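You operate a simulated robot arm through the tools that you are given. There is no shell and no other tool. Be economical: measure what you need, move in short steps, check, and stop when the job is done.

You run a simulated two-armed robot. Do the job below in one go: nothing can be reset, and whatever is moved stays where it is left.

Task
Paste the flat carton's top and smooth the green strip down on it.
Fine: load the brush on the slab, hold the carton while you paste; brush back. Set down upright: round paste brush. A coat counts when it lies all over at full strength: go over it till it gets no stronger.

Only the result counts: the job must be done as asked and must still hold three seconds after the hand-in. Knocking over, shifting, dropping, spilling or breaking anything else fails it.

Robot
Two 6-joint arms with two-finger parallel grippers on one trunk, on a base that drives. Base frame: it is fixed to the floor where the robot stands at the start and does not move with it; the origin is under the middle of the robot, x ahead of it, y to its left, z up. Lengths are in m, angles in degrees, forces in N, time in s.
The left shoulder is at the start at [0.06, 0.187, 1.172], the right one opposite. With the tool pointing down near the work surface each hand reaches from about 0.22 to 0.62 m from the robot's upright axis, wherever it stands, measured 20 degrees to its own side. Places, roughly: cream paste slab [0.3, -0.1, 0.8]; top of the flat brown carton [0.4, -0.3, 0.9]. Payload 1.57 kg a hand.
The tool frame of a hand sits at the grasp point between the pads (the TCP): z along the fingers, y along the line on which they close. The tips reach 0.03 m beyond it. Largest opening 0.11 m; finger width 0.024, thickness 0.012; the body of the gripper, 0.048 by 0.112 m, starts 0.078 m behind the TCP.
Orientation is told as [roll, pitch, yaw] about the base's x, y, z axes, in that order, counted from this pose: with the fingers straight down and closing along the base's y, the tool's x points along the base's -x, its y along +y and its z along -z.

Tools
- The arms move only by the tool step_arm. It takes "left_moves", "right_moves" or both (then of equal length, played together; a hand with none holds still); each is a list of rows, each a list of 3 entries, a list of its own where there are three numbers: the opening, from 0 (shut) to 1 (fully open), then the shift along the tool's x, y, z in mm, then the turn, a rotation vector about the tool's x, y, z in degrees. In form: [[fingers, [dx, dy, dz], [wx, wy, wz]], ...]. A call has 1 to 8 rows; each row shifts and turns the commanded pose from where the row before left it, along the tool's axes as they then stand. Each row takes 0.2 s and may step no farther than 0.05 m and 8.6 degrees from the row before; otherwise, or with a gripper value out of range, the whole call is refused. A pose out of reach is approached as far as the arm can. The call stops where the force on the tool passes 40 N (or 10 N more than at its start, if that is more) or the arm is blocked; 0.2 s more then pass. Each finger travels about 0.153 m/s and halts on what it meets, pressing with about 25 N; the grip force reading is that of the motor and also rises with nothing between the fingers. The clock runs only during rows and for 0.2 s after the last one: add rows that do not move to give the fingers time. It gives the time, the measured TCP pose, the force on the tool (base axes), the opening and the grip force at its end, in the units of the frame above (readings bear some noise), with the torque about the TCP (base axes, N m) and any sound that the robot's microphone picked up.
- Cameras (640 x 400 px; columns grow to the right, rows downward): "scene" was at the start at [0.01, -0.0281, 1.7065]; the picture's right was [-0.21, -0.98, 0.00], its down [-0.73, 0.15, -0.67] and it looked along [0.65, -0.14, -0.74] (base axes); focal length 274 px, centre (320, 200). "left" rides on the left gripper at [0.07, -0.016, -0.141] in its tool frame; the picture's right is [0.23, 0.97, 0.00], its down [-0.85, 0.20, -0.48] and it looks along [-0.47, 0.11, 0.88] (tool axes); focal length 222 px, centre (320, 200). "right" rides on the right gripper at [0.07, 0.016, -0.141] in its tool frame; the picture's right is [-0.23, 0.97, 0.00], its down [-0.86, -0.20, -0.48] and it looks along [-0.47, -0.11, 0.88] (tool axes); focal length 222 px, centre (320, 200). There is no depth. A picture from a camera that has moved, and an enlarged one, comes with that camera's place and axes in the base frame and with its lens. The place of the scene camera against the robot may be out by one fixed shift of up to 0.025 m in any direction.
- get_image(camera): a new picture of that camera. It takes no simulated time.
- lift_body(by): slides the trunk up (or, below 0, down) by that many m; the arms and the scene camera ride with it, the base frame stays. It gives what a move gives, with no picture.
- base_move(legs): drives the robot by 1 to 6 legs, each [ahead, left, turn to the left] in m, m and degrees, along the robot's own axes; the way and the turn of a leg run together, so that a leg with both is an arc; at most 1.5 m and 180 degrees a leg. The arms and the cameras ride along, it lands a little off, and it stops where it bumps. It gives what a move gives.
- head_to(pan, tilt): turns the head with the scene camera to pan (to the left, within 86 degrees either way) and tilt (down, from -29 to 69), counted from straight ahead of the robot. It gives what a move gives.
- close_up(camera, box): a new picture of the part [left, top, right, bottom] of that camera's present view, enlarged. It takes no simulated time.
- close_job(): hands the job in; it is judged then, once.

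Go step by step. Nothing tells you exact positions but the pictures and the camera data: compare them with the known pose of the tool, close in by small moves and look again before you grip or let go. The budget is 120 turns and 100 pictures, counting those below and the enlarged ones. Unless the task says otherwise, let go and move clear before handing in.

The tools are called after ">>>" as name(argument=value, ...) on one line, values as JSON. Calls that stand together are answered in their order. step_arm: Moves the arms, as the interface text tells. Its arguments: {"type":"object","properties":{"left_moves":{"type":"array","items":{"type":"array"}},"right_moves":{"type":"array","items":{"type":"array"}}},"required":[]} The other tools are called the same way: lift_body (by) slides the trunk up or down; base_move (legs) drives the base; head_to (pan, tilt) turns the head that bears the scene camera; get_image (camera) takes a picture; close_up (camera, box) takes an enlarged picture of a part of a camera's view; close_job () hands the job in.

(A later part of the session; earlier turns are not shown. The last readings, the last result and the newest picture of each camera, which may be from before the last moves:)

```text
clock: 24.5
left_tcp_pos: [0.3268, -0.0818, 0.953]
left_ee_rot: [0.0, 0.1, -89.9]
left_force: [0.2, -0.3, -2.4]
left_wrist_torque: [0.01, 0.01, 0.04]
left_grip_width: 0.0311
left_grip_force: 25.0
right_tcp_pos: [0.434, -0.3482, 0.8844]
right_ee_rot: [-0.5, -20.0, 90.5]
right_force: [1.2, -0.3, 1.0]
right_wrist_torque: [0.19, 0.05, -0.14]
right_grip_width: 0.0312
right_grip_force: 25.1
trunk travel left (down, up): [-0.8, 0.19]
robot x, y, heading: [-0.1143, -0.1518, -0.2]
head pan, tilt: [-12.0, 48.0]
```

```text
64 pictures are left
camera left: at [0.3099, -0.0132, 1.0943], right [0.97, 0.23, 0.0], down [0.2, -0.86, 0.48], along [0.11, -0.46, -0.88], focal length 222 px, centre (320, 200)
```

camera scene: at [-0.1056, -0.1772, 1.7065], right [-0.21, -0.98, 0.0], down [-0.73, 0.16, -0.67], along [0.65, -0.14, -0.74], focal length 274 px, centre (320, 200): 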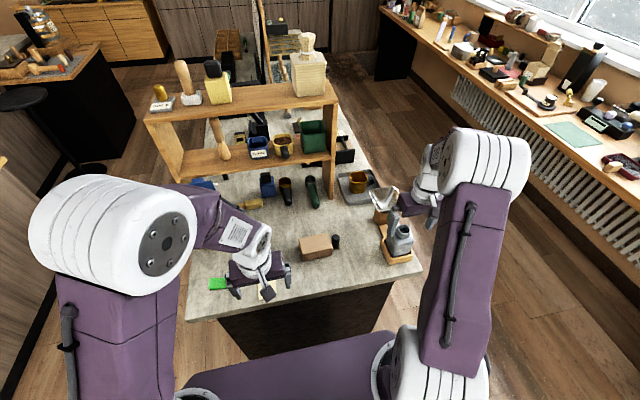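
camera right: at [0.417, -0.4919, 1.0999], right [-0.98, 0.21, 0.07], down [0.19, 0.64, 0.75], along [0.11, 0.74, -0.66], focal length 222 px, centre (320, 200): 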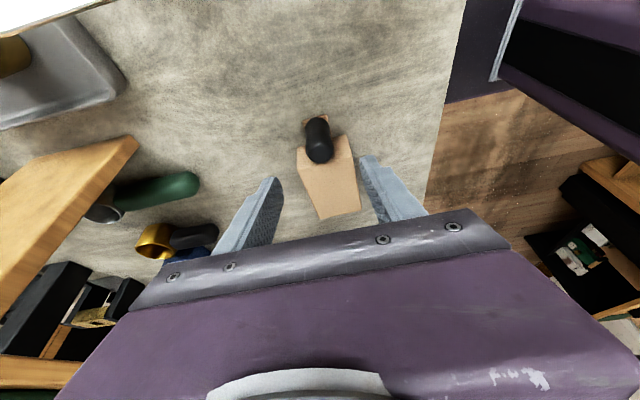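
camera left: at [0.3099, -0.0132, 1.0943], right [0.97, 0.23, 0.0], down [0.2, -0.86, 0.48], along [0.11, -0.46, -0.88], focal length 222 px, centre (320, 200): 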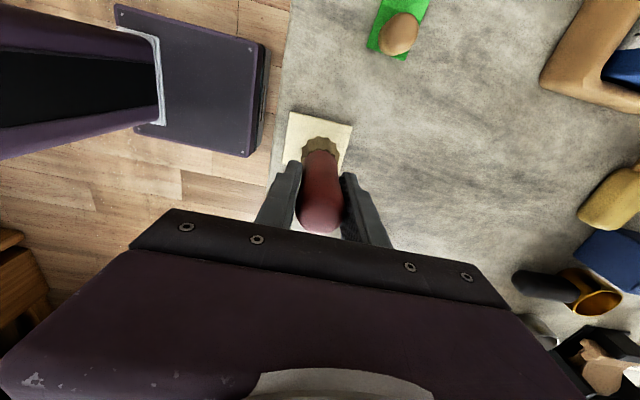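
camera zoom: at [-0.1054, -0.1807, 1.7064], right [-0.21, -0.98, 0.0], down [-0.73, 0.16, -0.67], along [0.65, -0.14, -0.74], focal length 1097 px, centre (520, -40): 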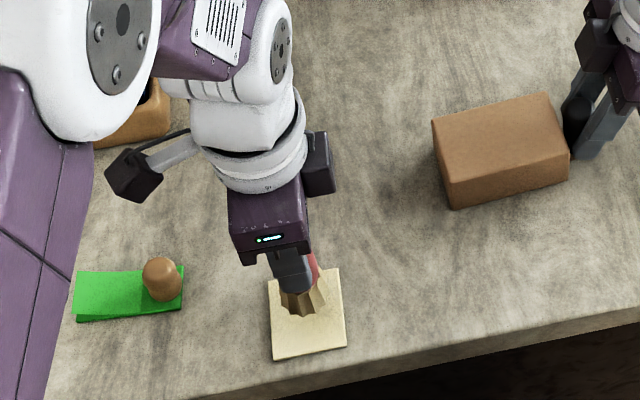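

Over the slab. I lower gently until contact.

>>> step_arm(left_moves=[[0, [0, -3, 16], [0, 0, 0]], [0, [0, 0, 3], [0, 0, 0]], [0, [0, 0, 2], [0, 0, 0]], [0, [0, 0, 0], [0, 0, 0]]])

```text
clock: 25.5
left_tcp_pos: [0.3228, -0.0818, 0.9338]
left_ee_rot: [0.0, 0.0, -89.8]
left_force: [0.0, 0.2, -2.2]
left_wrist_torque: [0.01, -0.03, 0.0]
left_grip_width: 0.0315
left_grip_force: 25.4
right_tcp_pos: [0.4335, -0.3477, 0.8836]
right_ee_rot: [-0.6, -20.0, 90.4]
right_force: [0.7, -0.8, 2.0]
right_wrist_torque: [0.13, 0.1, -0.07]
right_grip_width: 0.0311
right_grip_force: 25.3
trunk travel left (down, up): [-0.8, 0.19]
robot x, y, heading: [-0.118, -0.1512, -0.1]
head pan, tilt: [-12.0, 48.0]
```

>>> step_arm(left_moves=[[0, [0, 0, 1.5], [0, 0, 0]], [0, [0, 0, 1.5], [0, 0, 0]], [0, [0, 0, 0], [0, 0, 0]], [0, [0, 0, 0], [0, 0, 0]]])

>>> close_up(camera="left", box=[260, 80, 400, 180])

```text
clock: 26.5
left_tcp_pos: [0.3223, -0.0817, 0.9302]
left_ee_rot: [0.1, 0.0, -89.9]
left_force: [0.5, 2.8, 10.3]
left_wrist_torque: [0.15, 0.16, 0.0]
left_grip_width: 0.031
left_grip_force: 24.6
right_tcp_pos: [0.4329, -0.3472, 0.8837]
right_ee_rot: [-0.5, -20.1, 90.4]
right_force: [-0.5, -0.4, 0.2]
right_wrist_torque: [-0.14, 0.01, 0.0]
right_grip_width: 0.0311
right_grip_force: 25.3
trunk travel left (down, up): [-0.8, 0.19]
robot x, y, heading: [-0.1162, -0.1489, -0.2]
head pan, tilt: [-12.0, 48.0]
```

```text
4.00 times, centred on (330, 130) of left
camera zoom: at [0.3048, -0.0123, 1.0711], right [0.97, 0.23, 0.0], down [0.2, -0.86, 0.48], along [0.11, -0.46, -0.88], focal length 888 px, centre (280, 480)
```

zoom: 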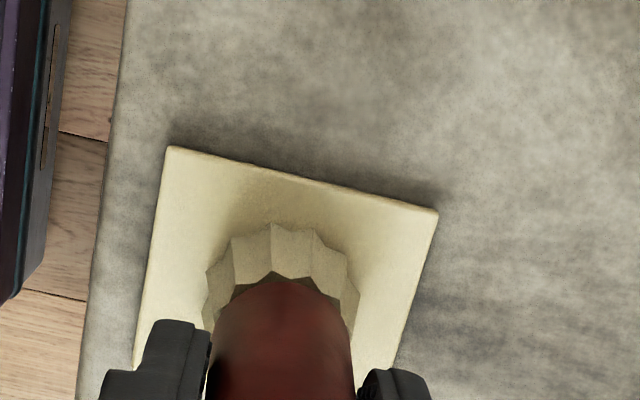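

The bristles took on cream paste (12 N contact). I lift and carry the brush over the carton's left end.

>>> step_arm(left_moves=[[0, [0, 0, -30], [0, 0, 0]], [0, [0, 0, -40], [0, 0, 0]], [0, [-37, 24, 0], [0, 0, 0]], [0, [-37, 24, 0], [0, 0, 0]], [0, [-37, 24, 0], [0, 0, 0]], [0, [-36, 24, 0], [0, 0, 0]], [0, [0, 0, 0], [0, 0, 0]]])

>>> close_up(camera="scene", box=[250, 200, 390, 300])

>>> close_up(camera="left", box=[200, 80, 440, 230])

>>> close_up(camera="right", box=[200, 80, 440, 230])

```text
clock: 28.1
left_tcp_pos: [0.4181, -0.2234, 0.9982]
left_ee_rot: [-0.2, 0.1, -89.9]
left_force: [-0.6, -0.2, -2.6]
left_wrist_torque: [0.0, -0.02, -0.01]
left_grip_width: 0.031
left_grip_force: 25.3
left hand out of reach, approached as far as the arm can: row 6
right_tcp_pos: [0.4334, -0.3467, 0.8843]
right_ee_rot: [-0.4, -20.1, 90.5]
right_force: [0.5, 0.0, 0.7]
right_wrist_torque: [-0.04, 0.03, -0.04]
right_grip_width: 0.0313
right_grip_force: 25.3
trunk travel left (down, up): [-0.8, 0.19]
robot x, y, heading: [-0.1141, -0.1558, -0.1]
head pan, tilt: [-12.0, 48.0]
```

```text
4.00 times, centred on (320, 250) of scene
camera zoom: at [-0.1055, -0.1805, 1.7064], right [-0.21, -0.98, 0.0], down [-0.73, 0.16, -0.67], along [0.65, -0.14, -0.74], focal length 1097 px, centre (320, 0)
```

zoom: 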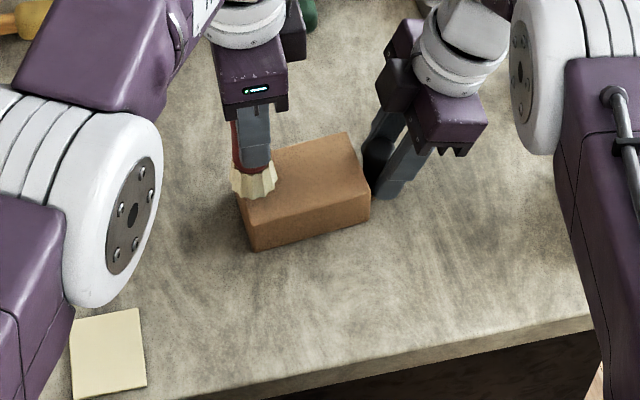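

```text
2.67 times, centred on (320, 155) of left
camera zoom: at [0.4015, -0.1539, 1.1392], right [0.97, 0.23, 0.0], down [0.2, -0.86, 0.48], along [0.11, -0.46, -0.88], focal length 592 px, centre (320, 320)
```

zoom: 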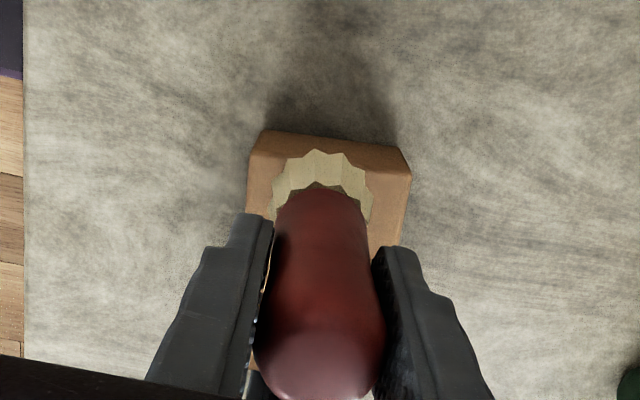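

```text
2.67 times, centred on (320, 155) of right
camera zoom: at [0.418, -0.4617, 0.9909], right [-0.98, 0.21, 0.07], down [0.19, 0.64, 0.74], along [0.11, 0.74, -0.66], focal length 592 px, centre (320, 320)
```

zoom: 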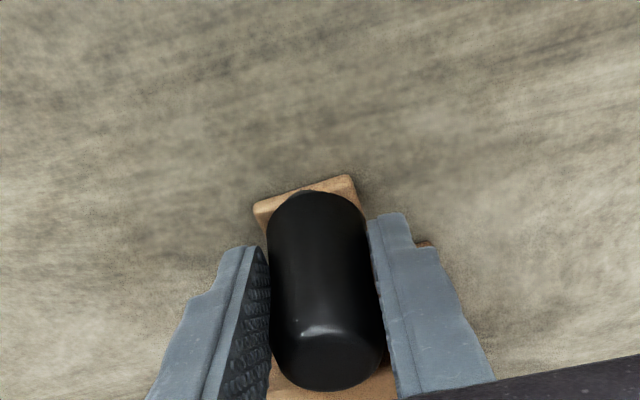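

The brush is loaded but the left hand is at its reach limit here. I let go of the knob, raise both hands, shift the base 0.12 m right and a little forward, and regrip.

>>> step_arm(right_moves=[[0.3, [0, 0, 0], [0, 0, 0]], [0.6, [0, 0, 0], [0, 0, 0]], [0.6, [0, 0, 0], [0, 0, 0]], [0.6, [0, 0, -25], [0, 0, 0]], [0.6, [0, 0, -30], [0, 0, 0]], [0.6, [0, 0, -40], [0, 0, 0]], [0.6, [0, 0, -20], [0, 0, 0]], [0.6, [0, 0, 0], [0, 0, 0]]], left_moves=[[0, [0, 0, 0], [0, 0, 0]], [0, [0, 0, 0], [0, 0, 0]], [0, [0, 0, 0], [0, 0, 0]], [0, [0, 0, 0], [0, 0, 0]], [0, [0, 0, -20], [0, 0, 0]], [0, [0, 0, -20], [0, 0, 0]], [0, [0, 0, 0], [0, 0, 0]], [0, [0, 0, 0], [0, 0, 0]]])

>>> base_move(legs=[[0.04, -0.12, 0]])

>>> get_image(camera="scene")

```text
clock: 29.9
left_tcp_pos: [0.4148, -0.2226, 1.041]
left_ee_rot: [0.1, 0.1, -89.8]
left_force: [0.9, -0.6, -2.4]
left_wrist_torque: [-0.02, 0.02, -0.03]
left_grip_width: 0.0311
left_grip_force: 25.4
right_tcp_pos: [0.4339, -0.389, 0.9927]
right_ee_rot: [-0.3, -20.0, 90.4]
right_force: [1.0, -0.7, 0.6]
right_wrist_torque: [0.03, -0.01, 0.0]
right_grip_width: 0.0664
right_grip_force: 0.1
trunk travel left (down, up): [-0.8, 0.19]
robot x, y, heading: [-0.1155, -0.1508, -0.2]
head pan, tilt: [-12.0, 48.0]
```

```text
clock: 31.2
left_tcp_pos: [0.4526, -0.3419, 1.0424]
left_ee_rot: [0.1, 0.0, -89.9]
left_force: [0.3, 0.0, -1.8]
left_wrist_torque: [0.0, 0.0, 0.0]
left_grip_width: 0.031
left_grip_force: 24.5
right_tcp_pos: [0.4726, -0.5074, 0.9927]
right_ee_rot: [-0.5, -20.1, 90.4]
right_force: [-1.5, 7.7, 7.1]
right_wrist_torque: [-0.12, -0.28, 0.28]
right_grip_width: 0.0648
right_grip_force: 0.1
trunk travel left (down, up): [-0.8, 0.19]
robot x, y, heading: [-0.076, -0.2743, -0.2]
head pan, tilt: [-12.0, 48.0]
```

```text
59 pictures are left
camera scene: at [-0.0669, -0.2983, 1.7065], right [-0.21, -0.98, 0.0], down [-0.73, 0.16, -0.67], along [0.65, -0.14, -0.74], focal length 274 px, centre (320, 200)
```

scene: 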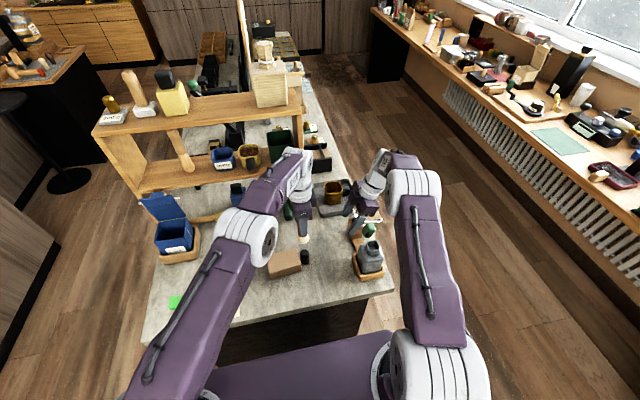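

The right hand reads about 10 N of contact, so it is touching the silver scoop/funnel. I look closely before moving.

>>> close_up(camera="scene", box=[310, 170, 410, 280])

>>> get_image(camera="right")

>>> get_image(camera="left")

```text
3.64 times, centred on (360, 225) of scene
camera zoom: at [-0.0669, -0.2983, 1.7065], right [-0.21, -0.98, 0.0], down [-0.73, 0.16, -0.67], along [0.65, -0.14, -0.74], focal length 997 px, centre (174, 109)
```

zoom: 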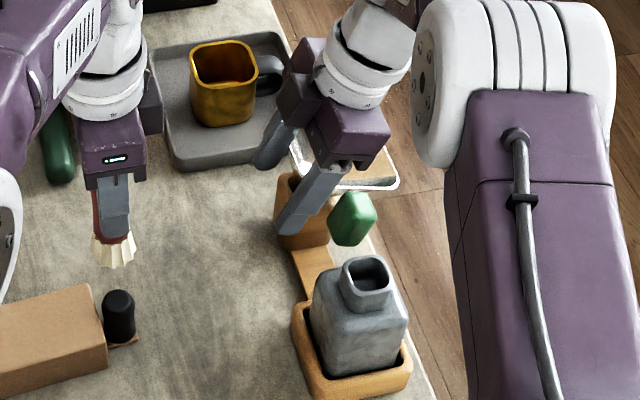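

```text
57 pictures are left
camera right: at [0.4564, -0.6209, 1.0998], right [-0.98, 0.21, 0.07], down [0.19, 0.64, 0.74], along [0.11, 0.74, -0.66], focal length 222 px, centre (320, 200)
```

right: 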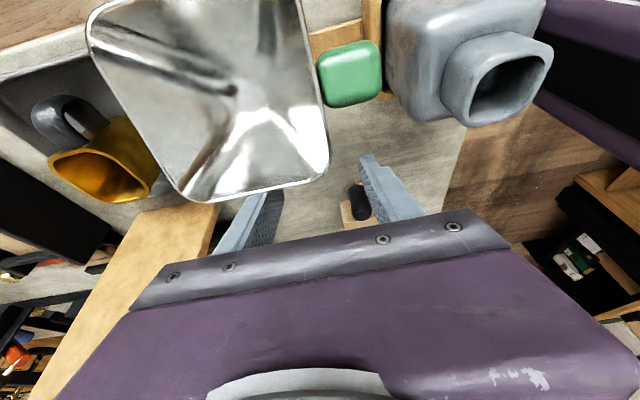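

```text
56 pictures are left
camera left: at [0.4358, -0.2726, 1.1825], right [0.97, 0.23, 0.0], down [0.2, -0.86, 0.48], along [0.11, -0.47, -0.88], focal length 222 px, centre (320, 200)
```

left: 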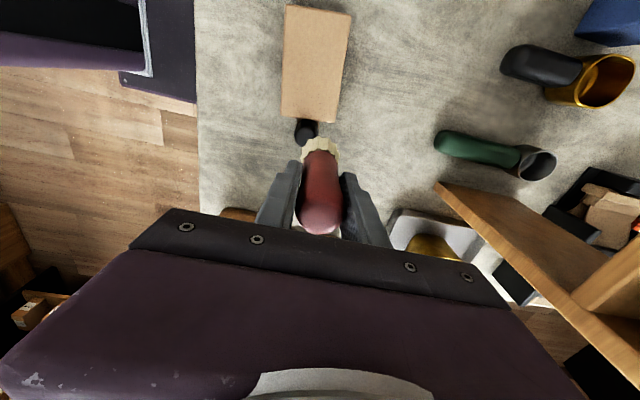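

The right finger presses on the funnel's stand area. I back off gently, up and toward +y.

>>> step_arm(right_moves=[[0.6, [-12, 0, -6], [0, 0, 0]], [0.6, [-13, 0, -6], [0, 0, 0]], [0.6, [-13, 0, -12], [0, 0, 0]], [0.6, [0, 0, -30], [0, 0, 0]], [0.6, [0, 0, 0], [0, 0, 0]]])

>>> close_up(camera="scene", box=[310, 170, 410, 280])

>>> get_image(camera="right")

```text
clock: 32.4
left_tcp_pos: [0.454, -0.3428, 1.0405]
left_ee_rot: [0.0, 0.1, -89.9]
left_force: [-0.2, -0.2, -2.5]
left_wrist_torque: [0.02, 0.01, 0.0]
left_grip_width: 0.0311
left_grip_force: 25.2
right_tcp_pos: [0.4716, -0.4882, 1.0533]
right_ee_rot: [-0.5, -20.1, 90.3]
right_force: [-0.3, 0.3, 0.0]
right_wrist_torque: [-0.04, 0.03, 0.02]
right_grip_width: 0.0659
right_grip_force: 0.1
trunk travel left (down, up): [-0.8, 0.19]
robot x, y, heading: [-0.0754, -0.2722, -0.5]
head pan, tilt: [-12.0, 48.0]
```

```text
3.64 times, centred on (360, 225) of scene
camera zoom: at [-0.0654, -0.3, 1.7064], right [-0.21, -0.98, 0.0], down [-0.73, 0.16, -0.67], along [0.65, -0.14, -0.74], focal length 997 px, centre (174, 109)
```

zoom: 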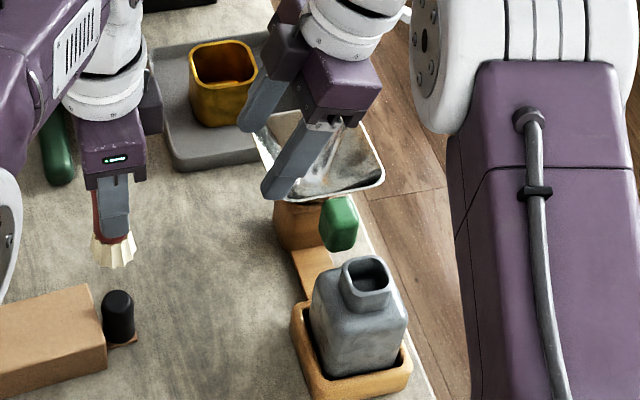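

```text
54 pictures are left
camera right: at [0.455, -0.6033, 1.1614], right [-0.98, 0.21, 0.07], down [0.19, 0.64, 0.74], along [0.11, 0.74, -0.66], focal length 222 px, centre (320, 200)
```

right: 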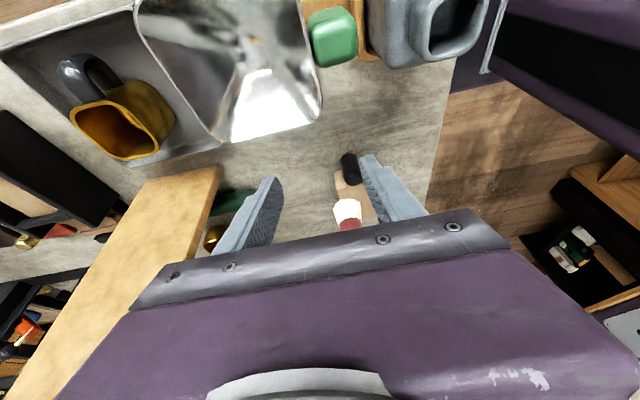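

The funnel stands as before. I move the left hand back over the carton's left part and then bring the right hand to its pre-grasp.

>>> step_arm(left_moves=[[0, [36, -12, 0], [0, 0, 0]], [0, [36, -12, 0], [0, 0, 0]], [0, [36, -12, 0], [0, 0, 0]], [0, [0, 0, 20], [0, 0, 0]], [0, [0, 0, 20], [0, 0, 0]], [0, [0, 0, 0], [0, 0, 0]]], right_moves=[[0.6, [0, 0, 0], [0, 0, 0]], [0.6, [0, 0, 0], [0, 0, 0]], [0.6, [-30, 15, 0], [0, 0, 0]], [0.6, [-30, 15, 30], [0, 0, 0]], [0.6, [-15, 7, 35], [0, 0, 0]], [0.6, [0, 0, 30], [0, 0, 0]]])

>>> close_up(camera="right", box=[200, 80, 440, 230])

```text
clock: 33.8
left_tcp_pos: [0.4165, -0.233, 0.9987]
left_ee_rot: [0.0, 0.2, -90.1]
left_force: [-0.4, 1.3, -1.0]
left_wrist_torque: [-0.03, 0.0, -0.03]
left_grip_width: 0.031
left_grip_force: 24.7
right_tcp_pos: [0.439, -0.3869, 0.9924]
right_ee_rot: [-0.6, -20.1, 90.4]
right_force: [0.1, 0.0, -0.5]
right_wrist_torque: [-0.02, -0.01, -0.04]
right_grip_width: 0.066
right_grip_force: 0.1
trunk travel left (down, up): [-0.8, 0.19]
robot x, y, heading: [-0.0749, -0.2695, -0.2]
head pan, tilt: [-12.0, 48.0]
```

```text
2.67 times, centred on (320, 155) of right
camera zoom: at [0.4228, -0.5013, 1.0988], right [-0.98, 0.21, 0.07], down [0.19, 0.64, 0.74], along [0.11, 0.74, -0.66], focal length 592 px, centre (320, 320)
```

zoom: 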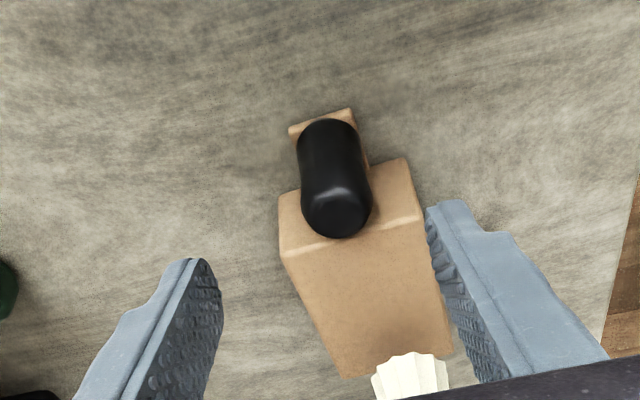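

On line with the previous grasp. I go down 115 mm along the axis and close.

>>> step_arm(right_moves=[[0.6, [0, 5, 35], [0, 0, 0]], [0.6, [0, 0, 35], [0, 0, 0]], [0.6, [0, 0, 25], [0, 0, 0]], [0.6, [0, 0, 19], [0, 0, 0]], [0.5, [0, 0, 0], [0, 0, 0]], [0.2, [0, 0, 0], [0, 0, 0]], [0.0, [0, 0, 0], [0, 0, 0]], [0.0, [0, 0, 0], [0, 0, 0]]])

>>> close_up(camera="scene", box=[240, 190, 360, 290])

```text
clock: 35.6
left_tcp_pos: [0.4164, -0.2322, 0.9992]
left_ee_rot: [0.0, 0.1, -89.9]
left_force: [-0.1, 1.3, -3.6]
left_wrist_torque: [0.02, 0.0, 0.01]
left_grip_width: 0.031
left_grip_force: 24.6
right_tcp_pos: [0.4293, -0.3486, 0.8833]
right_ee_rot: [-0.5, -20.1, 90.4]
right_force: [1.2, 0.7, 0.9]
right_wrist_torque: [0.12, 0.04, -0.07]
right_grip_width: 0.0312
right_grip_force: 25.4
trunk travel left (down, up): [-0.8, 0.19]
robot x, y, heading: [-0.0807, -0.2755, -0.2]
head pan, tilt: [-12.0, 48.0]
```

```text
4.00 times, centred on (300, 240) of scene
camera zoom: at [-0.0654, -0.2998, 1.7065], right [-0.21, -0.98, 0.0], down [-0.73, 0.16, -0.67], along [0.65, -0.14, -0.74], focal length 1097 px, centre (400, 40)
```

zoom: 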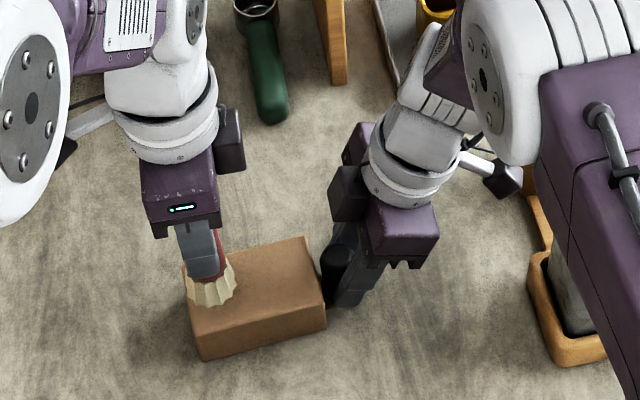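

Carton held again. Now I lower the brush onto the carton's top.

>>> step_arm(left_moves=[[0, [0, 0, 20], [0, 0, 0]], [0, [0, 0, 5], [0, 0, 0]], [0, [0, 0, 3], [0, 0, 0]], [0, [0, 0, 2], [0, 0, 0]], [0, [0, 0, 0], [0, 0, 0]]])

```text
clock: 36.5
left_tcp_pos: [0.4178, -0.2348, 0.9756]
left_ee_rot: [0.4, 0.1, -89.9]
left_force: [-4.3, 1.3, 13.0]
left_wrist_torque: [-0.08, 0.61, 0.01]
left_grip_width: 0.0305
left_grip_force: 24.6
right_tcp_pos: [0.4282, -0.3495, 0.883]
right_ee_rot: [-0.6, -20.0, 90.4]
right_force: [1.6, -0.6, 0.5]
right_wrist_torque: [0.77, 0.64, -0.07]
right_grip_width: 0.0314
right_grip_force: 24.2
trunk travel left (down, up): [-0.8, 0.19]
robot x, y, heading: [-0.0748, -0.2716, -0.2]
head pan, tilt: [-12.0, 48.0]
stopped in row 4 (left hand): the force on the tool passed its limit (the readings are from after the stop); the commanded pose is now the measured one
```

Contact at TCP z 0.9756. I ease off 2 mm and stroke toward −y.

>>> step_arm(left_moves=[[0, [0, 0, -2], [0, 0, 0]], [0, [-12, 0, 0], [0, 0, 0]], [0, [-12, 0, 0], [0, 0, 0]], [0, [-12, 0, 0], [0, 0, 0]], [0, [-12, 0, 0], [0, 0, 0]], [0, [-10, 0, 0], [0, 0, 0]], [0, [0, 0, 0], [0, 0, 0]]])

>>> close_up(camera="left", box=[200, 30, 440, 180])

```text
clock: 38.1
left_tcp_pos: [0.4185, -0.2937, 0.975]
left_ee_rot: [0.2, 0.0, -90.0]
left_force: [0.1, -0.7, -1.9]
left_wrist_torque: [-0.03, -0.01, 0.02]
left_grip_width: 0.0307
left_grip_force: 24.9
right_tcp_pos: [0.428, -0.3495, 0.8838]
right_ee_rot: [-0.4, -20.1, 90.5]
right_force: [1.8, -1.3, 11.4]
right_wrist_torque: [0.24, 0.41, -0.05]
right_grip_width: 0.0315
right_grip_force: 24.2
trunk travel left (down, up): [-0.8, 0.19]
robot x, y, heading: [-0.078, -0.2739, -0.1]
head pan, tilt: [-12.0, 48.0]
```

```text
2.67 times, centred on (320, 105) of left
camera zoom: at [0.4004, -0.2241, 1.116], right [0.97, 0.23, 0.01], down [0.2, -0.86, 0.48], along [0.11, -0.47, -0.88], focal length 592 px, centre (320, 453)
```

zoom: 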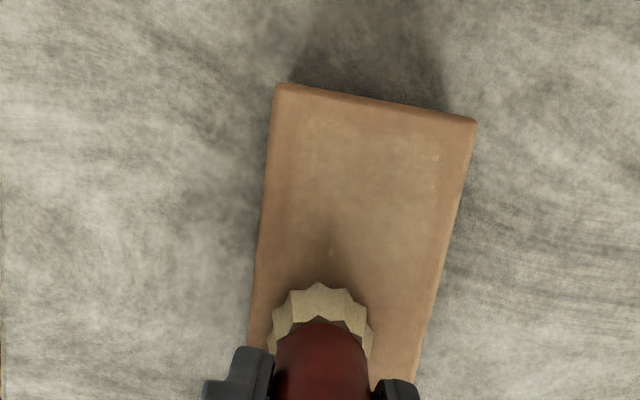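

The coat is faint and the brush is barely touching now. I lower 2 mm and stroke back toward +y.

>>> step_arm(left_moves=[[0, [0, 0, 1], [0, 0, 0]], [0, [0, 0, 1], [0, 0, 0]], [0, [12, 0, 0], [0, 0, 0]], [0, [12, 0, 0], [0, 0, 0]]])

>>> step_arm(left_moves=[[0, [12, 0, 0], [0, 0, 0]], [0, [12, 0, 0], [0, 0, 0]], [0, [12, 0, 0], [0, 0, 0]], [0, [0, 0, 0], [0, 0, 0]]])

>>> close_up(camera="left", box=[200, 80, 440, 230])

>>> close_up(camera="scene", box=[240, 190, 360, 290])

```text
clock: 39.1
left_tcp_pos: [0.4177, -0.2683, 0.975]
left_ee_rot: [0.6, -0.1, -90.0]
left_force: [-0.9, -8.9, 20.0]
left_wrist_torque: [-0.51, 0.13, 0.02]
left_grip_width: 0.0305
left_grip_force: 24.8
right_tcp_pos: [0.4279, -0.349, 0.8827]
right_ee_rot: [-0.5, -20.1, 90.4]
right_force: [6.3, 7.4, -0.3]
right_wrist_torque: [-0.37, 0.42, -0.23]
right_grip_width: 0.0314
right_grip_force: 25.4
trunk travel left (down, up): [-0.8, 0.19]
robot x, y, heading: [-0.0743, -0.2753, -0.2]
head pan, tilt: [-12.0, 48.0]
```

```text
clock: 40.1
left_tcp_pos: [0.4176, -0.2341, 0.9741]
left_ee_rot: [0.5, 0.0, -90.0]
left_force: [0.2, -10.3, 23.8]
left_wrist_torque: [-0.73, 0.11, 0.04]
left_grip_width: 0.0308
left_grip_force: 25.1
right_tcp_pos: [0.4275, -0.3506, 0.8834]
right_ee_rot: [-0.4, -20.0, 90.4]
right_force: [2.2, 7.1, -0.3]
right_wrist_torque: [0.01, 0.63, -0.22]
right_grip_width: 0.031
right_grip_force: 25.6
trunk travel left (down, up): [-0.8, 0.19]
robot x, y, heading: [-0.0755, -0.273, -0.2]
head pan, tilt: [-12.0, 48.0]
```

```text
2.67 times, centred on (320, 155) of left
camera zoom: at [0.4003, -0.1648, 1.1152], right [0.97, 0.23, 0.01], down [0.2, -0.86, 0.48], along [0.12, -0.47, -0.88], focal length 592 px, centre (320, 320)
```

zoom: 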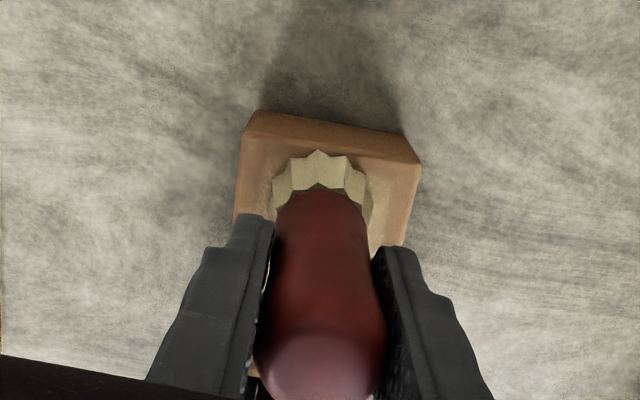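

```text
4.00 times, centred on (300, 240) of scene
camera zoom: at [-0.0687, -0.3011, 1.7065], right [-0.21, -0.98, 0.0], down [-0.73, 0.16, -0.67], along [0.66, -0.14, -0.74], focal length 1097 px, centre (400, 40)
```

zoom: 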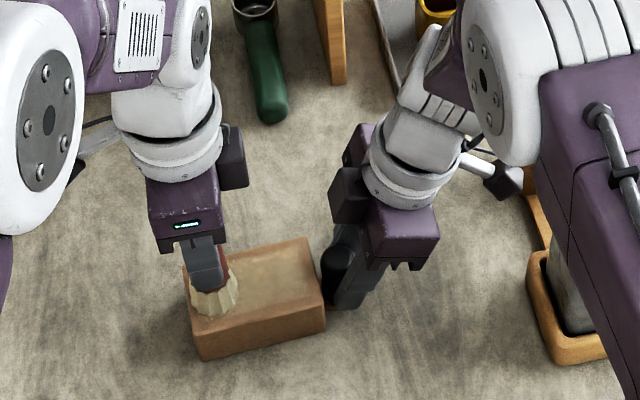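

The coat is showing now. I ease off slightly and paint the far lane (x≈0.445), then come back.

>>> step_arm(left_moves=[[0, [6, 0, -0.7], [0, 0, 0]], [0, [0, 14, 0], [0, 0, 0]], [0, [0, 14, 0], [0, 0, 0]], [0, [-14, 0, 0], [0, 0, 0]], [0, [-14, 0, 0], [0, 0, 0]], [0, [-14, 0, 0], [0, 0, 0]], [0, [-14, 0, 0], [0, 0, 0]], [0, [-12, 0, 0], [0, 0, 0]]])

>>> step_arm(left_moves=[[0, [0, -14, 0], [0, 0, 0]], [0, [0, -14, 0], [0, 0, 0]], [0, [0, -8, 0], [0, 0, 0]], [0, [14, 0, 0], [0, 0, 0]], [0, [14, 0, 0], [0, 0, 0]], [0, [14, 0, 0], [0, 0, 0]], [0, [14, 0, 0], [0, 0, 0]], [0, [12, 0, 0], [0, 0, 0]]])

>>> close_up(camera="scene", box=[250, 220, 350, 290])

```text
clock: 42.0
left_tcp_pos: [0.4456, -0.2941, 0.9747]
left_ee_rot: [0.5, 0.1, -90.1]
left_force: [0.5, 7.4, 15.8]
left_wrist_torque: [0.76, 0.16, -0.08]
left_grip_width: 0.0308
left_grip_force: 25.5
right_tcp_pos: [0.4273, -0.351, 0.8829]
right_ee_rot: [-0.5, -20.0, 90.5]
right_force: [-0.4, -8.9, -1.0]
right_wrist_torque: [-0.05, 0.71, -0.04]
right_grip_width: 0.031
right_grip_force: 24.8
trunk travel left (down, up): [-0.8, 0.19]
robot x, y, heading: [-0.0754, -0.2724, -0.3]
head pan, tilt: [-12.0, 48.0]
```

```text
clock: 43.8
left_tcp_pos: [0.4076, -0.2255, 0.9741]
left_ee_rot: [0.2, 0.1, -90.1]
left_force: [0.1, -6.0, 13.9]
left_wrist_torque: [-0.39, -0.18, -0.08]
left_grip_width: 0.0309
left_grip_force: 24.8
right_tcp_pos: [0.4278, -0.35, 0.8834]
right_ee_rot: [-0.5, -20.1, 90.4]
right_force: [-0.6, 6.3, -0.3]
right_wrist_torque: [0.05, 0.63, 0.02]
right_grip_width: 0.0311
right_grip_force: 25.3
trunk travel left (down, up): [-0.8, 0.19]
robot x, y, heading: [-0.077, -0.2746, -0.4]
head pan, tilt: [-12.0, 48.0]
```

```text
5.71 times, centred on (300, 255) of scene
camera zoom: at [-0.0679, -0.2999, 1.7064], right [-0.21, -0.98, 0.0], down [-0.73, 0.16, -0.67], along [0.65, -0.14, -0.74], focal length 1567 px, centre (434, -114)
```

zoom: 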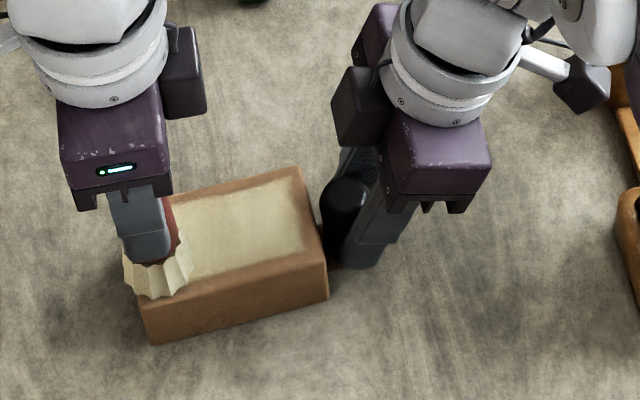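

Most of it is coated; I'll extend to the right and far edges with another pass.

>>> step_arm(left_moves=[[0, [0, 12, -0.3], [0, 0, 0]], [0, [-16, 0, 0], [0, 0, 0]], [0, [-16, 0, 0], [0, 0, 0]], [0, [-16, 0, 0], [0, 0, 0]], [0, [-16, 0, 0], [0, 0, 0]], [0, [-16, -8, 0], [0, 0, 0]], [0, [0, 14, 0], [0, 0, 0]], [0, [0, 14, 0], [0, 0, 0]]])

>>> step_arm(left_moves=[[0, [0, 14, 0], [0, 0, 0]], [0, [16, 3, 0], [0, 0, 0]], [0, [16, 0, 0], [0, 0, 0]], [0, [16, 0, 0], [0, 0, 0]], [0, [16, 0, 0], [0, 0, 0]], [0, [20, -10, 0], [0, 0, 0]], [0, [0, -20, 0], [0, 0, 0]], [0, [0, 0, -30], [0, 0, 0]]])

>>> close_up(camera="scene", box=[250, 220, 350, 290])

```text
clock: 45.3
left_tcp_pos: [0.4187, -0.3064, 0.975]
left_ee_rot: [-0.1, 0.2, -89.9]
left_force: [-5.1, 2.1, 11.1]
left_wrist_torque: [0.1, 0.2, -0.03]
left_grip_width: 0.0307
left_grip_force: 24.6
right_tcp_pos: [0.4276, -0.349, 0.8828]
right_ee_rot: [-0.6, -19.9, 90.2]
right_force: [0.9, -0.4, 2.3]
right_wrist_torque: [-0.05, 0.66, -0.06]
right_grip_width: 0.0313
right_grip_force: 25.2
trunk travel left (down, up): [-0.8, 0.19]
robot x, y, heading: [-0.0753, -0.272, -0.2]
head pan, tilt: [-12.0, 48.0]
stopped in row 7 (left hand): the force on the tool passed its limit (the readings are from after the stop); the commanded pose is now the measured one
```

```text
clock: 47.1
left_tcp_pos: [0.4048, -0.2245, 1.0019]
left_ee_rot: [-0.2, 0.2, -90.0]
left_force: [0.0, -0.8, -1.6]
left_wrist_torque: [0.0, 0.02, -0.02]
left_grip_width: 0.0306
left_grip_force: 25.0
right_tcp_pos: [0.428, -0.3491, 0.8829]
right_ee_rot: [-0.8, -19.9, 90.2]
right_force: [-3.6, 0.0, 15.9]
right_wrist_torque: [0.34, 0.67, -0.03]
right_grip_width: 0.031
right_grip_force: 25.0
trunk travel left (down, up): [-0.8, 0.19]
robot x, y, heading: [-0.0757, -0.272, -0.2]
head pan, tilt: [-12.0, 48.0]
```

```text
5.71 times, centred on (300, 255) of scene
camera zoom: at [-0.0693, -0.2996, 1.7063], right [-0.21, -0.98, 0.0], down [-0.73, 0.16, -0.67], along [0.66, -0.14, -0.74], focal length 1567 px, centre (434, -114)
```

zoom: 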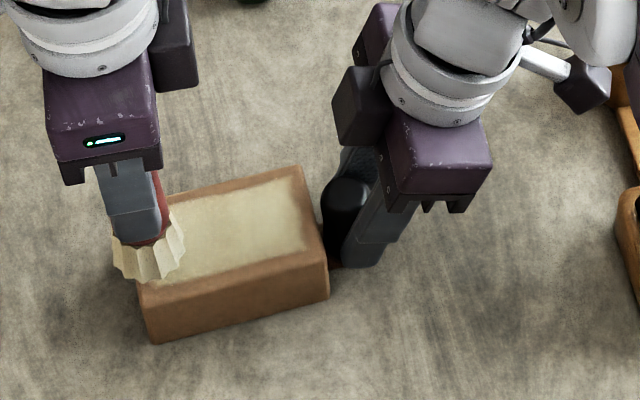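

The coat lies in an inset rectangle. I reload the brush for a second coat, moving back to the slab.

>>> step_arm(left_moves=[[0, [36, -20, 0], [0, 0, 0]], [0, [36, -21, 0], [0, 0, 0]], [0, [36, -21, 0], [0, 0, 0]], [0, [34, -21, 0], [0, 0, 0]], [0, [0, 0, 35], [0, 0, 0]], [0, [0, 0, 25], [0, 0, 0]], [0, [0, 0, 6], [0, 0, 0]], [0, [0, 0, 0], [0, 0, 0]]])

>>> close_up(camera="scene", box=[250, 220, 350, 290])

>>> close_up(camera="left", box=[200, 80, 440, 230])

```text
clock: 48.9
left_tcp_pos: [0.3228, -0.079, 0.9388]
left_ee_rot: [-0.1, 0.2, -90.0]
left_force: [-0.3, 0.4, -2.2]
left_wrist_torque: [0.05, -0.02, 0.01]
left_grip_width: 0.0306
left_grip_force: 24.4
right_tcp_pos: [0.4287, -0.3504, 0.8822]
right_ee_rot: [-0.8, -19.9, 90.3]
right_force: [-3.4, -0.9, 14.8]
right_wrist_torque: [0.16, 0.61, 0.02]
right_grip_width: 0.0314
right_grip_force: 25.0
trunk travel left (down, up): [-0.8, 0.19]
robot x, y, heading: [-0.0751, -0.2721, -0.3]
head pan, tilt: [-12.0, 48.0]
```

```text
5.71 times, centred on (300, 255) of scene
camera zoom: at [-0.0688, -0.2995, 1.7065], right [-0.21, -0.98, 0.0], down [-0.73, 0.16, -0.67], along [0.66, -0.14, -0.74], focal length 1567 px, centre (434, -114)
```

zoom: 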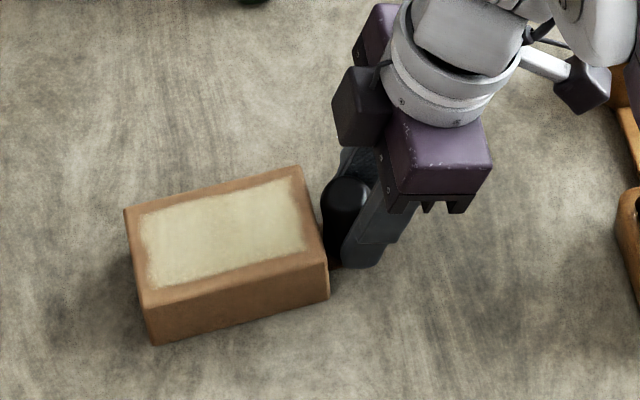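

```text
2.67 times, centred on (320, 155) of left
camera zoom: at [0.3049, -0.0109, 1.0802], right [0.97, 0.23, 0.0], down [0.2, -0.86, 0.48], along [0.11, -0.46, -0.88], focal length 592 px, centre (320, 320)
```

zoom: 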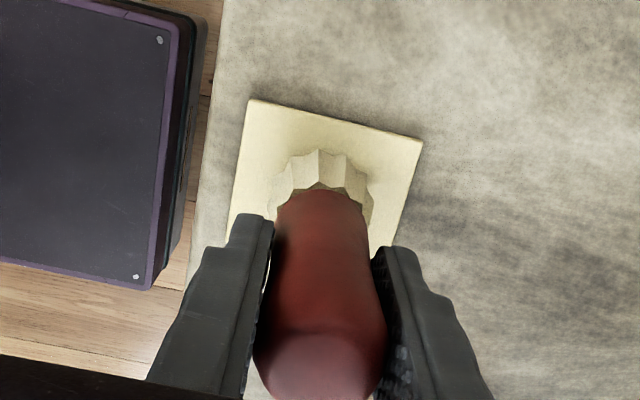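

The first coat covers the patch evenly. I press onto the slab to reload.

>>> step_arm(left_moves=[[0, [0, 0, 4], [0, 0, 0]], [0, [0, 0, 2], [0, 0, 0]], [0, [0, 0, 2], [0, 0, 0]], [0, [0, 0, 1], [0, 0, 0]], [0, [0, 0, 0], [0, 0, 0]], [0, [0, 0, 0], [0, 0, 0]]])

```text
clock: 50.3
left_tcp_pos: [0.3232, -0.0792, 0.9306]
left_ee_rot: [0.0, 0.1, -90.0]
left_force: [-0.4, -0.6, -3.2]
left_wrist_torque: [0.0, 0.01, -0.01]
left_grip_width: 0.0304
left_grip_force: 24.8
right_tcp_pos: [0.4295, -0.3496, 0.882]
right_ee_rot: [-0.6, -19.9, 90.3]
right_force: [-1.8, -0.2, 14.2]
right_wrist_torque: [0.18, 0.55, 0.0]
right_grip_width: 0.031
right_grip_force: 25.1
trunk travel left (down, up): [-0.8, 0.19]
robot x, y, heading: [-0.0788, -0.2687, -0.5]
head pan, tilt: [-12.0, 48.0]
```

>>> step_arm(left_moves=[[0, [0, 0, 1], [0, 0, 0]], [0, [0, 0, 1], [0, 0, 0]], [0, [0, 0, 1], [0, 0, 0]], [0, [0, 0, 0], [0, 0, 0]], [0, [0, 0, 0], [0, 0, 0]]])

```text
clock: 51.5
left_tcp_pos: [0.3229, -0.0812, 0.9285]
left_ee_rot: [0.1, 0.1, -89.9]
left_force: [-4.8, 2.5, 21.4]
left_wrist_torque: [-0.15, 0.57, -0.08]
left_grip_width: 0.0306
left_grip_force: 24.8
right_tcp_pos: [0.4273, -0.35, 0.8825]
right_ee_rot: [-0.7, -20.0, 90.4]
right_force: [-1.0, -0.2, 3.5]
right_wrist_torque: [0.06, 0.27, 0.03]
right_grip_width: 0.0312
right_grip_force: 24.5
trunk travel left (down, up): [-0.8, 0.19]
robot x, y, heading: [-0.0785, -0.2714, -0.4]
head pan, tilt: [-12.0, 48.0]
stopped in row 5 (left hand): the force on the tool passed its limit (the readings are from after the stop); the commanded pose is now the measured one
```

Reloaded. I go back to the carton for the second coat.

>>> step_arm(left_moves=[[0, [0, 0, -35], [0, 0, 0]], [0, [0, 0, -32], [0, 0, 0]], [0, [-37, 22, 0], [0, 0, 0]], [0, [-37, 22, 0], [0, 0, 0]], [0, [-37, 22, 0], [0, 0, 0]], [0, [-36, 22, 0], [0, 0, 0]], [0, [0, 0, 18], [0, 0, 0]], [0, [0, 0, 3], [0, 0, 0]]])

>>> step_arm(left_moves=[[0, [0, 0, 1], [0, 0, 0]], [0, [0, 0, 1], [0, 0, 0]], [0, [0, 0, 0], [0, 0, 0]]])

```text
clock: 53.3
left_tcp_pos: [0.4127, -0.2299, 0.9751]
left_ee_rot: [0.1, 0.1, -89.9]
left_force: [-6.5, -4.4, 20.1]
left_wrist_torque: [-0.45, 0.55, -0.06]
left_grip_width: 0.0307
left_grip_force: 24.6
right_tcp_pos: [0.428, -0.3497, 0.8824]
right_ee_rot: [-0.8, -19.9, 90.4]
right_force: [3.5, 6.7, 0.3]
right_wrist_torque: [-0.56, 0.87, -0.1]
right_grip_width: 0.0315
right_grip_force: 25.5
trunk travel left (down, up): [-0.8, 0.19]
robot x, y, heading: [-0.0741, -0.2696, -0.1]
head pan, tilt: [-12.0, 48.0]
```

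```text
clock: 53.8
left_tcp_pos: [0.4125, -0.2283, 0.9735]
left_ee_rot: [0.3, 0.1, -89.9]
left_force: [-6.6, 1.5, 16.5]
left_wrist_torque: [0.22, 0.57, 0.07]
left_grip_width: 0.0309
left_grip_force: 24.7
right_tcp_pos: [0.427, -0.3504, 0.882]
right_ee_rot: [-0.7, -19.9, 90.3]
right_force: [-1.5, -0.6, 3.5]
right_wrist_torque: [0.58, 0.7, -0.02]
right_grip_width: 0.0316
right_grip_force: 25.2
trunk travel left (down, up): [-0.8, 0.19]
robot x, y, heading: [-0.0778, -0.2701, -0.2]
head pan, tilt: [-12.0, 48.0]
stopped in row 2 (left hand): the force on the tool passed its limit (the readings are from after the stop); the commanded pose is now the measured one
```

Contact is made. I ease off 1 mm and make the serpentine strokes.

>>> step_arm(left_moves=[[0, [0, 0, -1], [0, 0, 0]], [0, [-15, 0, 0], [0, 0, 0]], [0, [-15, 0, 0], [0, 0, 0]], [0, [-15, 0, 0], [0, 0, 0]], [0, [-15, 0, 0], [0, 0, 0]], [0, [-11, 0, 0], [0, 0, 0]], [0, [0, 12, 0], [0, 0, 0]], [0, [15, 4, 0], [0, 0, 0]]])

>>> step_arm(left_moves=[[0, [15, 0, 0], [0, 0, 0]], [0, [15, 0, 0], [0, 0, 0]], [0, [15, 0, 0], [0, 0, 0]], [0, [13, 0, 0], [0, 0, 0]], [0, [0, 10, 0], [0, 0, 0]], [0, [0, 10, 0], [0, 0, 0]], [0, [-15, 0, 0], [0, 0, 0]], [0, [-15, 0, 0], [0, 0, 0]]])

>>> step_arm(left_moves=[[0, [-15, 0, 0], [0, 0, 0]], [0, [-15, 0, 0], [0, 0, 0]], [0, [-8, 0, 0], [0, 0, 0]], [0, [15, 0, 0], [0, 0, 0]], [0, [15, -4, 0], [0, 0, 0]], [0, [15, -4, 0], [0, 0, 0]], [0, [15, -4, 0], [0, 0, 0]], [0, [0, 0, 0], [0, 0, 0]]])

>>> close_up(camera="scene", box=[250, 220, 350, 290])

```text
clock: 55.6
left_tcp_pos: [0.4308, -0.2837, 0.975]
left_ee_rot: [0.3, 0.1, -90.0]
left_force: [0.3, 1.0, -2.6]
left_wrist_torque: [-0.02, -0.01, -0.01]
left_grip_width: 0.0308
left_grip_force: 24.8
right_tcp_pos: [0.4275, -0.3502, 0.8821]
right_ee_rot: [-0.7, -20.0, 90.3]
right_force: [-4.1, -2.0, 20.0]
right_wrist_torque: [0.34, 0.66, 0.01]
right_grip_width: 0.0312
right_grip_force: 25.1
trunk travel left (down, up): [-0.8, 0.19]
robot x, y, heading: [-0.0746, -0.2711, -0.0]
head pan, tilt: [-12.0, 48.0]
```

```text
clock: 57.4
left_tcp_pos: [0.4502, -0.257, 0.9762]
left_ee_rot: [0.3, 0.2, -89.9]
left_force: [1.0, -1.0, -2.8]
left_wrist_torque: [0.01, -0.02, -0.02]
left_grip_width: 0.0309
left_grip_force: 24.9
right_tcp_pos: [0.4269, -0.349, 0.8807]
right_ee_rot: [-0.7, -19.9, 90.2]
right_force: [-2.3, -1.4, 19.8]
right_wrist_torque: [0.09, 0.65, 0.05]
right_grip_width: 0.0312
right_grip_force: 25.1
trunk travel left (down, up): [-0.8, 0.19]
robot x, y, heading: [-0.0797, -0.2714, -0.2]
head pan, tilt: [-12.0, 48.0]
```

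```text
clock: 59.2
left_tcp_pos: [0.4355, -0.2337, 0.9744]
left_ee_rot: [0.3, 0.1, -89.9]
left_force: [-0.1, 0.1, -2.9]
left_wrist_torque: [-0.01, 0.0, 0.0]
left_grip_width: 0.0307
left_grip_force: 25.3
right_tcp_pos: [0.4278, -0.35, 0.8813]
right_ee_rot: [-0.7, -19.8, 90.3]
right_force: [-3.0, -1.0, 17.2]
right_wrist_torque: [0.16, 0.6, 0.02]
right_grip_width: 0.0312
right_grip_force: 25.6
trunk travel left (down, up): [-0.8, 0.19]
robot x, y, heading: [-0.0731, -0.2708, -0.2]
head pan, tilt: [-12.0, 48.0]
```

```text
5.71 times, centred on (300, 255) of scene
camera zoom: at [-0.0689, -0.2996, 1.7065], right [-0.21, -0.98, 0.0], down [-0.73, 0.16, -0.67], along [0.66, -0.14, -0.74], focal length 1567 px, centre (434, -114)
```

zoom: 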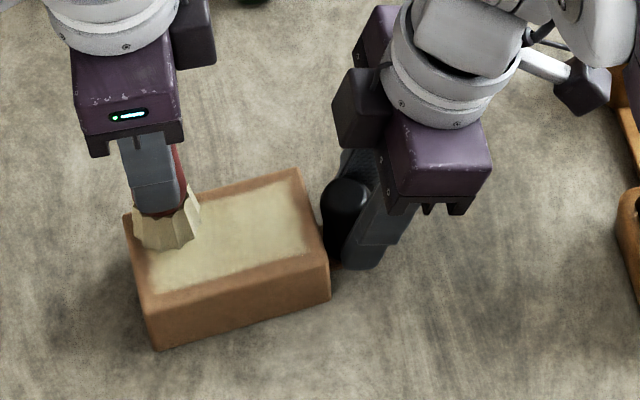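

Contact was lost during most of that pass. I lower until I feel it again and redo the strokes.

>>> step_arm(left_moves=[[0, [0, 0, 1], [0, 0, 0]], [0, [0, 0, 1], [0, 0, 0]], [0, [0, 0, 0], [0, 0, 0]]])

```text
clock: 60.0
left_tcp_pos: [0.4376, -0.2339, 0.9743]
left_ee_rot: [0.4, 0.0, -89.9]
left_force: [-7.1, 4.1, 26.0]
left_wrist_torque: [0.43, 0.87, -0.05]
left_grip_width: 0.0308
left_grip_force: 25.1
right_tcp_pos: [0.4275, -0.3503, 0.8823]
right_ee_rot: [-0.8, -19.8, 90.2]
right_force: [6.4, 0.8, -1.2]
right_wrist_torque: [-0.23, 0.69, -0.33]
right_grip_width: 0.0311
right_grip_force: 25.0
trunk travel left (down, up): [-0.8, 0.19]
robot x, y, heading: [-0.0762, -0.2749, -0.4]
head pan, tilt: [-12.0, 48.0]
```

Now firm contact; strokes.

>>> step_arm(left_moves=[[0, [4, 0, -0.4], [0, 0, 0]], [0, [-15, 0, 0], [0, 0, 0]], [0, [-15, 0, 0], [0, 0, 0]], [0, [-15, 0, 0], [0, 0, 0]], [0, [-15, 0, 0], [0, 0, 0]], [0, [-10, 0, 0], [0, 0, 0]], [0, [0, 10, 0], [0, 0, 0]], [0, [15, 2, 0], [0, 0, 0]]])

>>> step_arm(left_moves=[[0, [15, 0, 0], [0, 0, 0]], [0, [15, 0, 0], [0, 0, 0]], [0, [15, 0, 0], [0, 0, 0]], [0, [12, 0, 0], [0, 0, 0]], [0, [0, -13, 0], [0, 0, 0]], [0, [0, -13, 0], [0, 0, 0]], [0, [0, -13, 0], [0, 0, 0]], [0, [-15, 0, 0], [0, 0, 0]]])

>>> step_arm(left_moves=[[0, [-15, 0, 0], [0, 0, 0]], [0, [-15, 0, 0], [0, 0, 0]], [0, [-15, 0, 0], [0, 0, 0]], [0, [-10, 0, 0], [0, 0, 0]], [0, [15, 8, 0], [0, 0, 0]], [0, [15, 4, 0], [0, 0, 0]], [0, [15, 0, 0], [0, 0, 0]], [0, [15, 0, 0], [0, 0, 0]]])

>>> close_up(camera="scene", box=[250, 220, 350, 290])

```text
clock: 61.8
left_tcp_pos: [0.4497, -0.2848, 0.9718]
left_ee_rot: [0.2, 0.0, -89.9]
left_force: [-0.6, -2.3, 3.6]
left_wrist_torque: [-0.34, 0.0, 0.02]
left_grip_width: 0.0306
left_grip_force: 24.9
right_tcp_pos: [0.4283, -0.3492, 0.8804]
right_ee_rot: [-0.6, -19.9, 90.3]
right_force: [-3.6, -0.3, 7.6]
right_wrist_torque: [0.0, 0.62, 0.05]
right_grip_width: 0.0313
right_grip_force: 25.0
trunk travel left (down, up): [-0.8, 0.19]
robot x, y, heading: [-0.0771, -0.2703, 0.0]
head pan, tilt: [-12.0, 48.0]
```

```text
clock: 63.6
left_tcp_pos: [0.4115, -0.2422, 0.9725]
left_ee_rot: [0.3, 0.0, -89.9]
left_force: [-0.5, 1.7, 3.2]
left_wrist_torque: [0.09, 0.03, 0.0]
left_grip_width: 0.0308
left_grip_force: 25.2
right_tcp_pos: [0.4279, -0.349, 0.8828]
right_ee_rot: [-0.7, -19.7, 90.3]
right_force: [-2.5, -1.1, 7.9]
right_wrist_torque: [0.36, 0.59, 0.0]
right_grip_width: 0.0311
right_grip_force: 25.3
trunk travel left (down, up): [-0.8, 0.19]
robot x, y, heading: [-0.0769, -0.2707, -0.4]
head pan, tilt: [-12.0, 48.0]
```

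```text
clock: 65.4
left_tcp_pos: [0.4201, -0.239, 0.9737]
left_ee_rot: [0.2, 0.1, -89.9]
left_force: [0.3, 0.0, -2.2]
left_wrist_torque: [0.02, 0.02, 0.01]
left_grip_width: 0.0306
left_grip_force: 24.8
right_tcp_pos: [0.4277, -0.3494, 0.881]
right_ee_rot: [-0.7, -19.8, 90.4]
right_force: [-1.2, 1.6, 10.2]
right_wrist_torque: [0.24, 0.52, 0.0]
right_grip_width: 0.0313
right_grip_force: 24.5
trunk travel left (down, up): [-0.8, 0.19]
robot x, y, heading: [-0.0786, -0.2715, -0.1]
head pan, tilt: [-12.0, 48.0]
```

```text
5.71 times, centred on (300, 255) of scene
camera zoom: at [-0.0678, -0.299, 1.7065], right [-0.21, -0.98, 0.0], down [-0.73, 0.16, -0.67], along [0.65, -0.14, -0.74], focal length 1567 px, centre (434, -114)
```

zoom: 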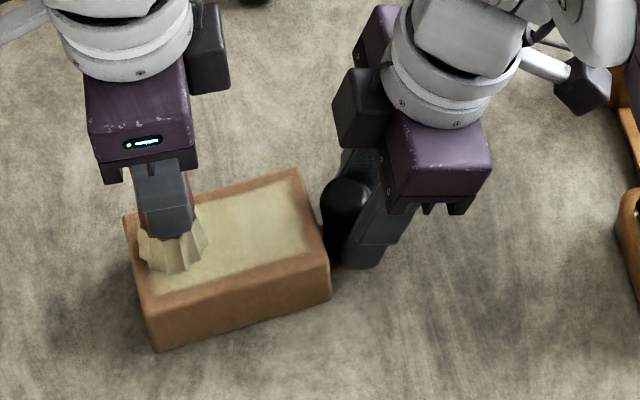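

It looks uniform. I lift the brush away toward the slab and compare the coat's strength.

>>> step_arm(left_moves=[[0, [0, 0, -30], [0, 0, 0]], [0, [36, -20, 0], [0, 0, 0]], [0, [36, -25, 0], [0, 0, 0]], [0, [36, -25, 0], [0, 0, 0]], [0, [50, -26, 0], [0, 0, 0]], [0, [0, 0, 35], [0, 0, 0]], [0, [0, 0, 30], [0, 0, 0]], [0, [0, 0, 0], [0, 0, 0]]])

>>> close_up(camera="scene", box=[250, 220, 350, 290])

```text
refused: row 5 steps farther than a row can; nothing moved
```

```text
5.71 times, centred on (300, 255) of scene
camera zoom: at [-0.0678, -0.299, 1.7065], right [-0.21, -0.98, 0.0], down [-0.73, 0.16, -0.67], along [0.65, -0.14, -0.74], focal length 1567 px, centre (434, -114)
```

zoom: 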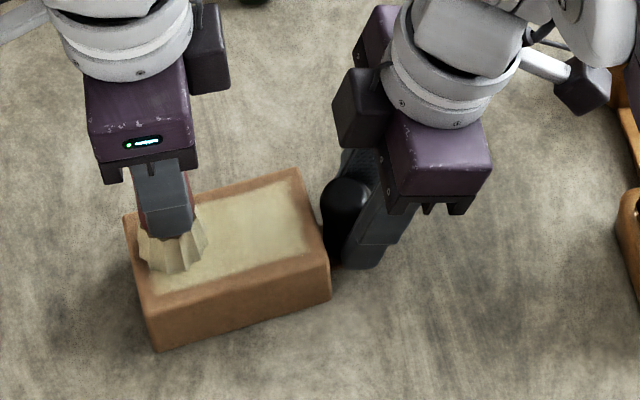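

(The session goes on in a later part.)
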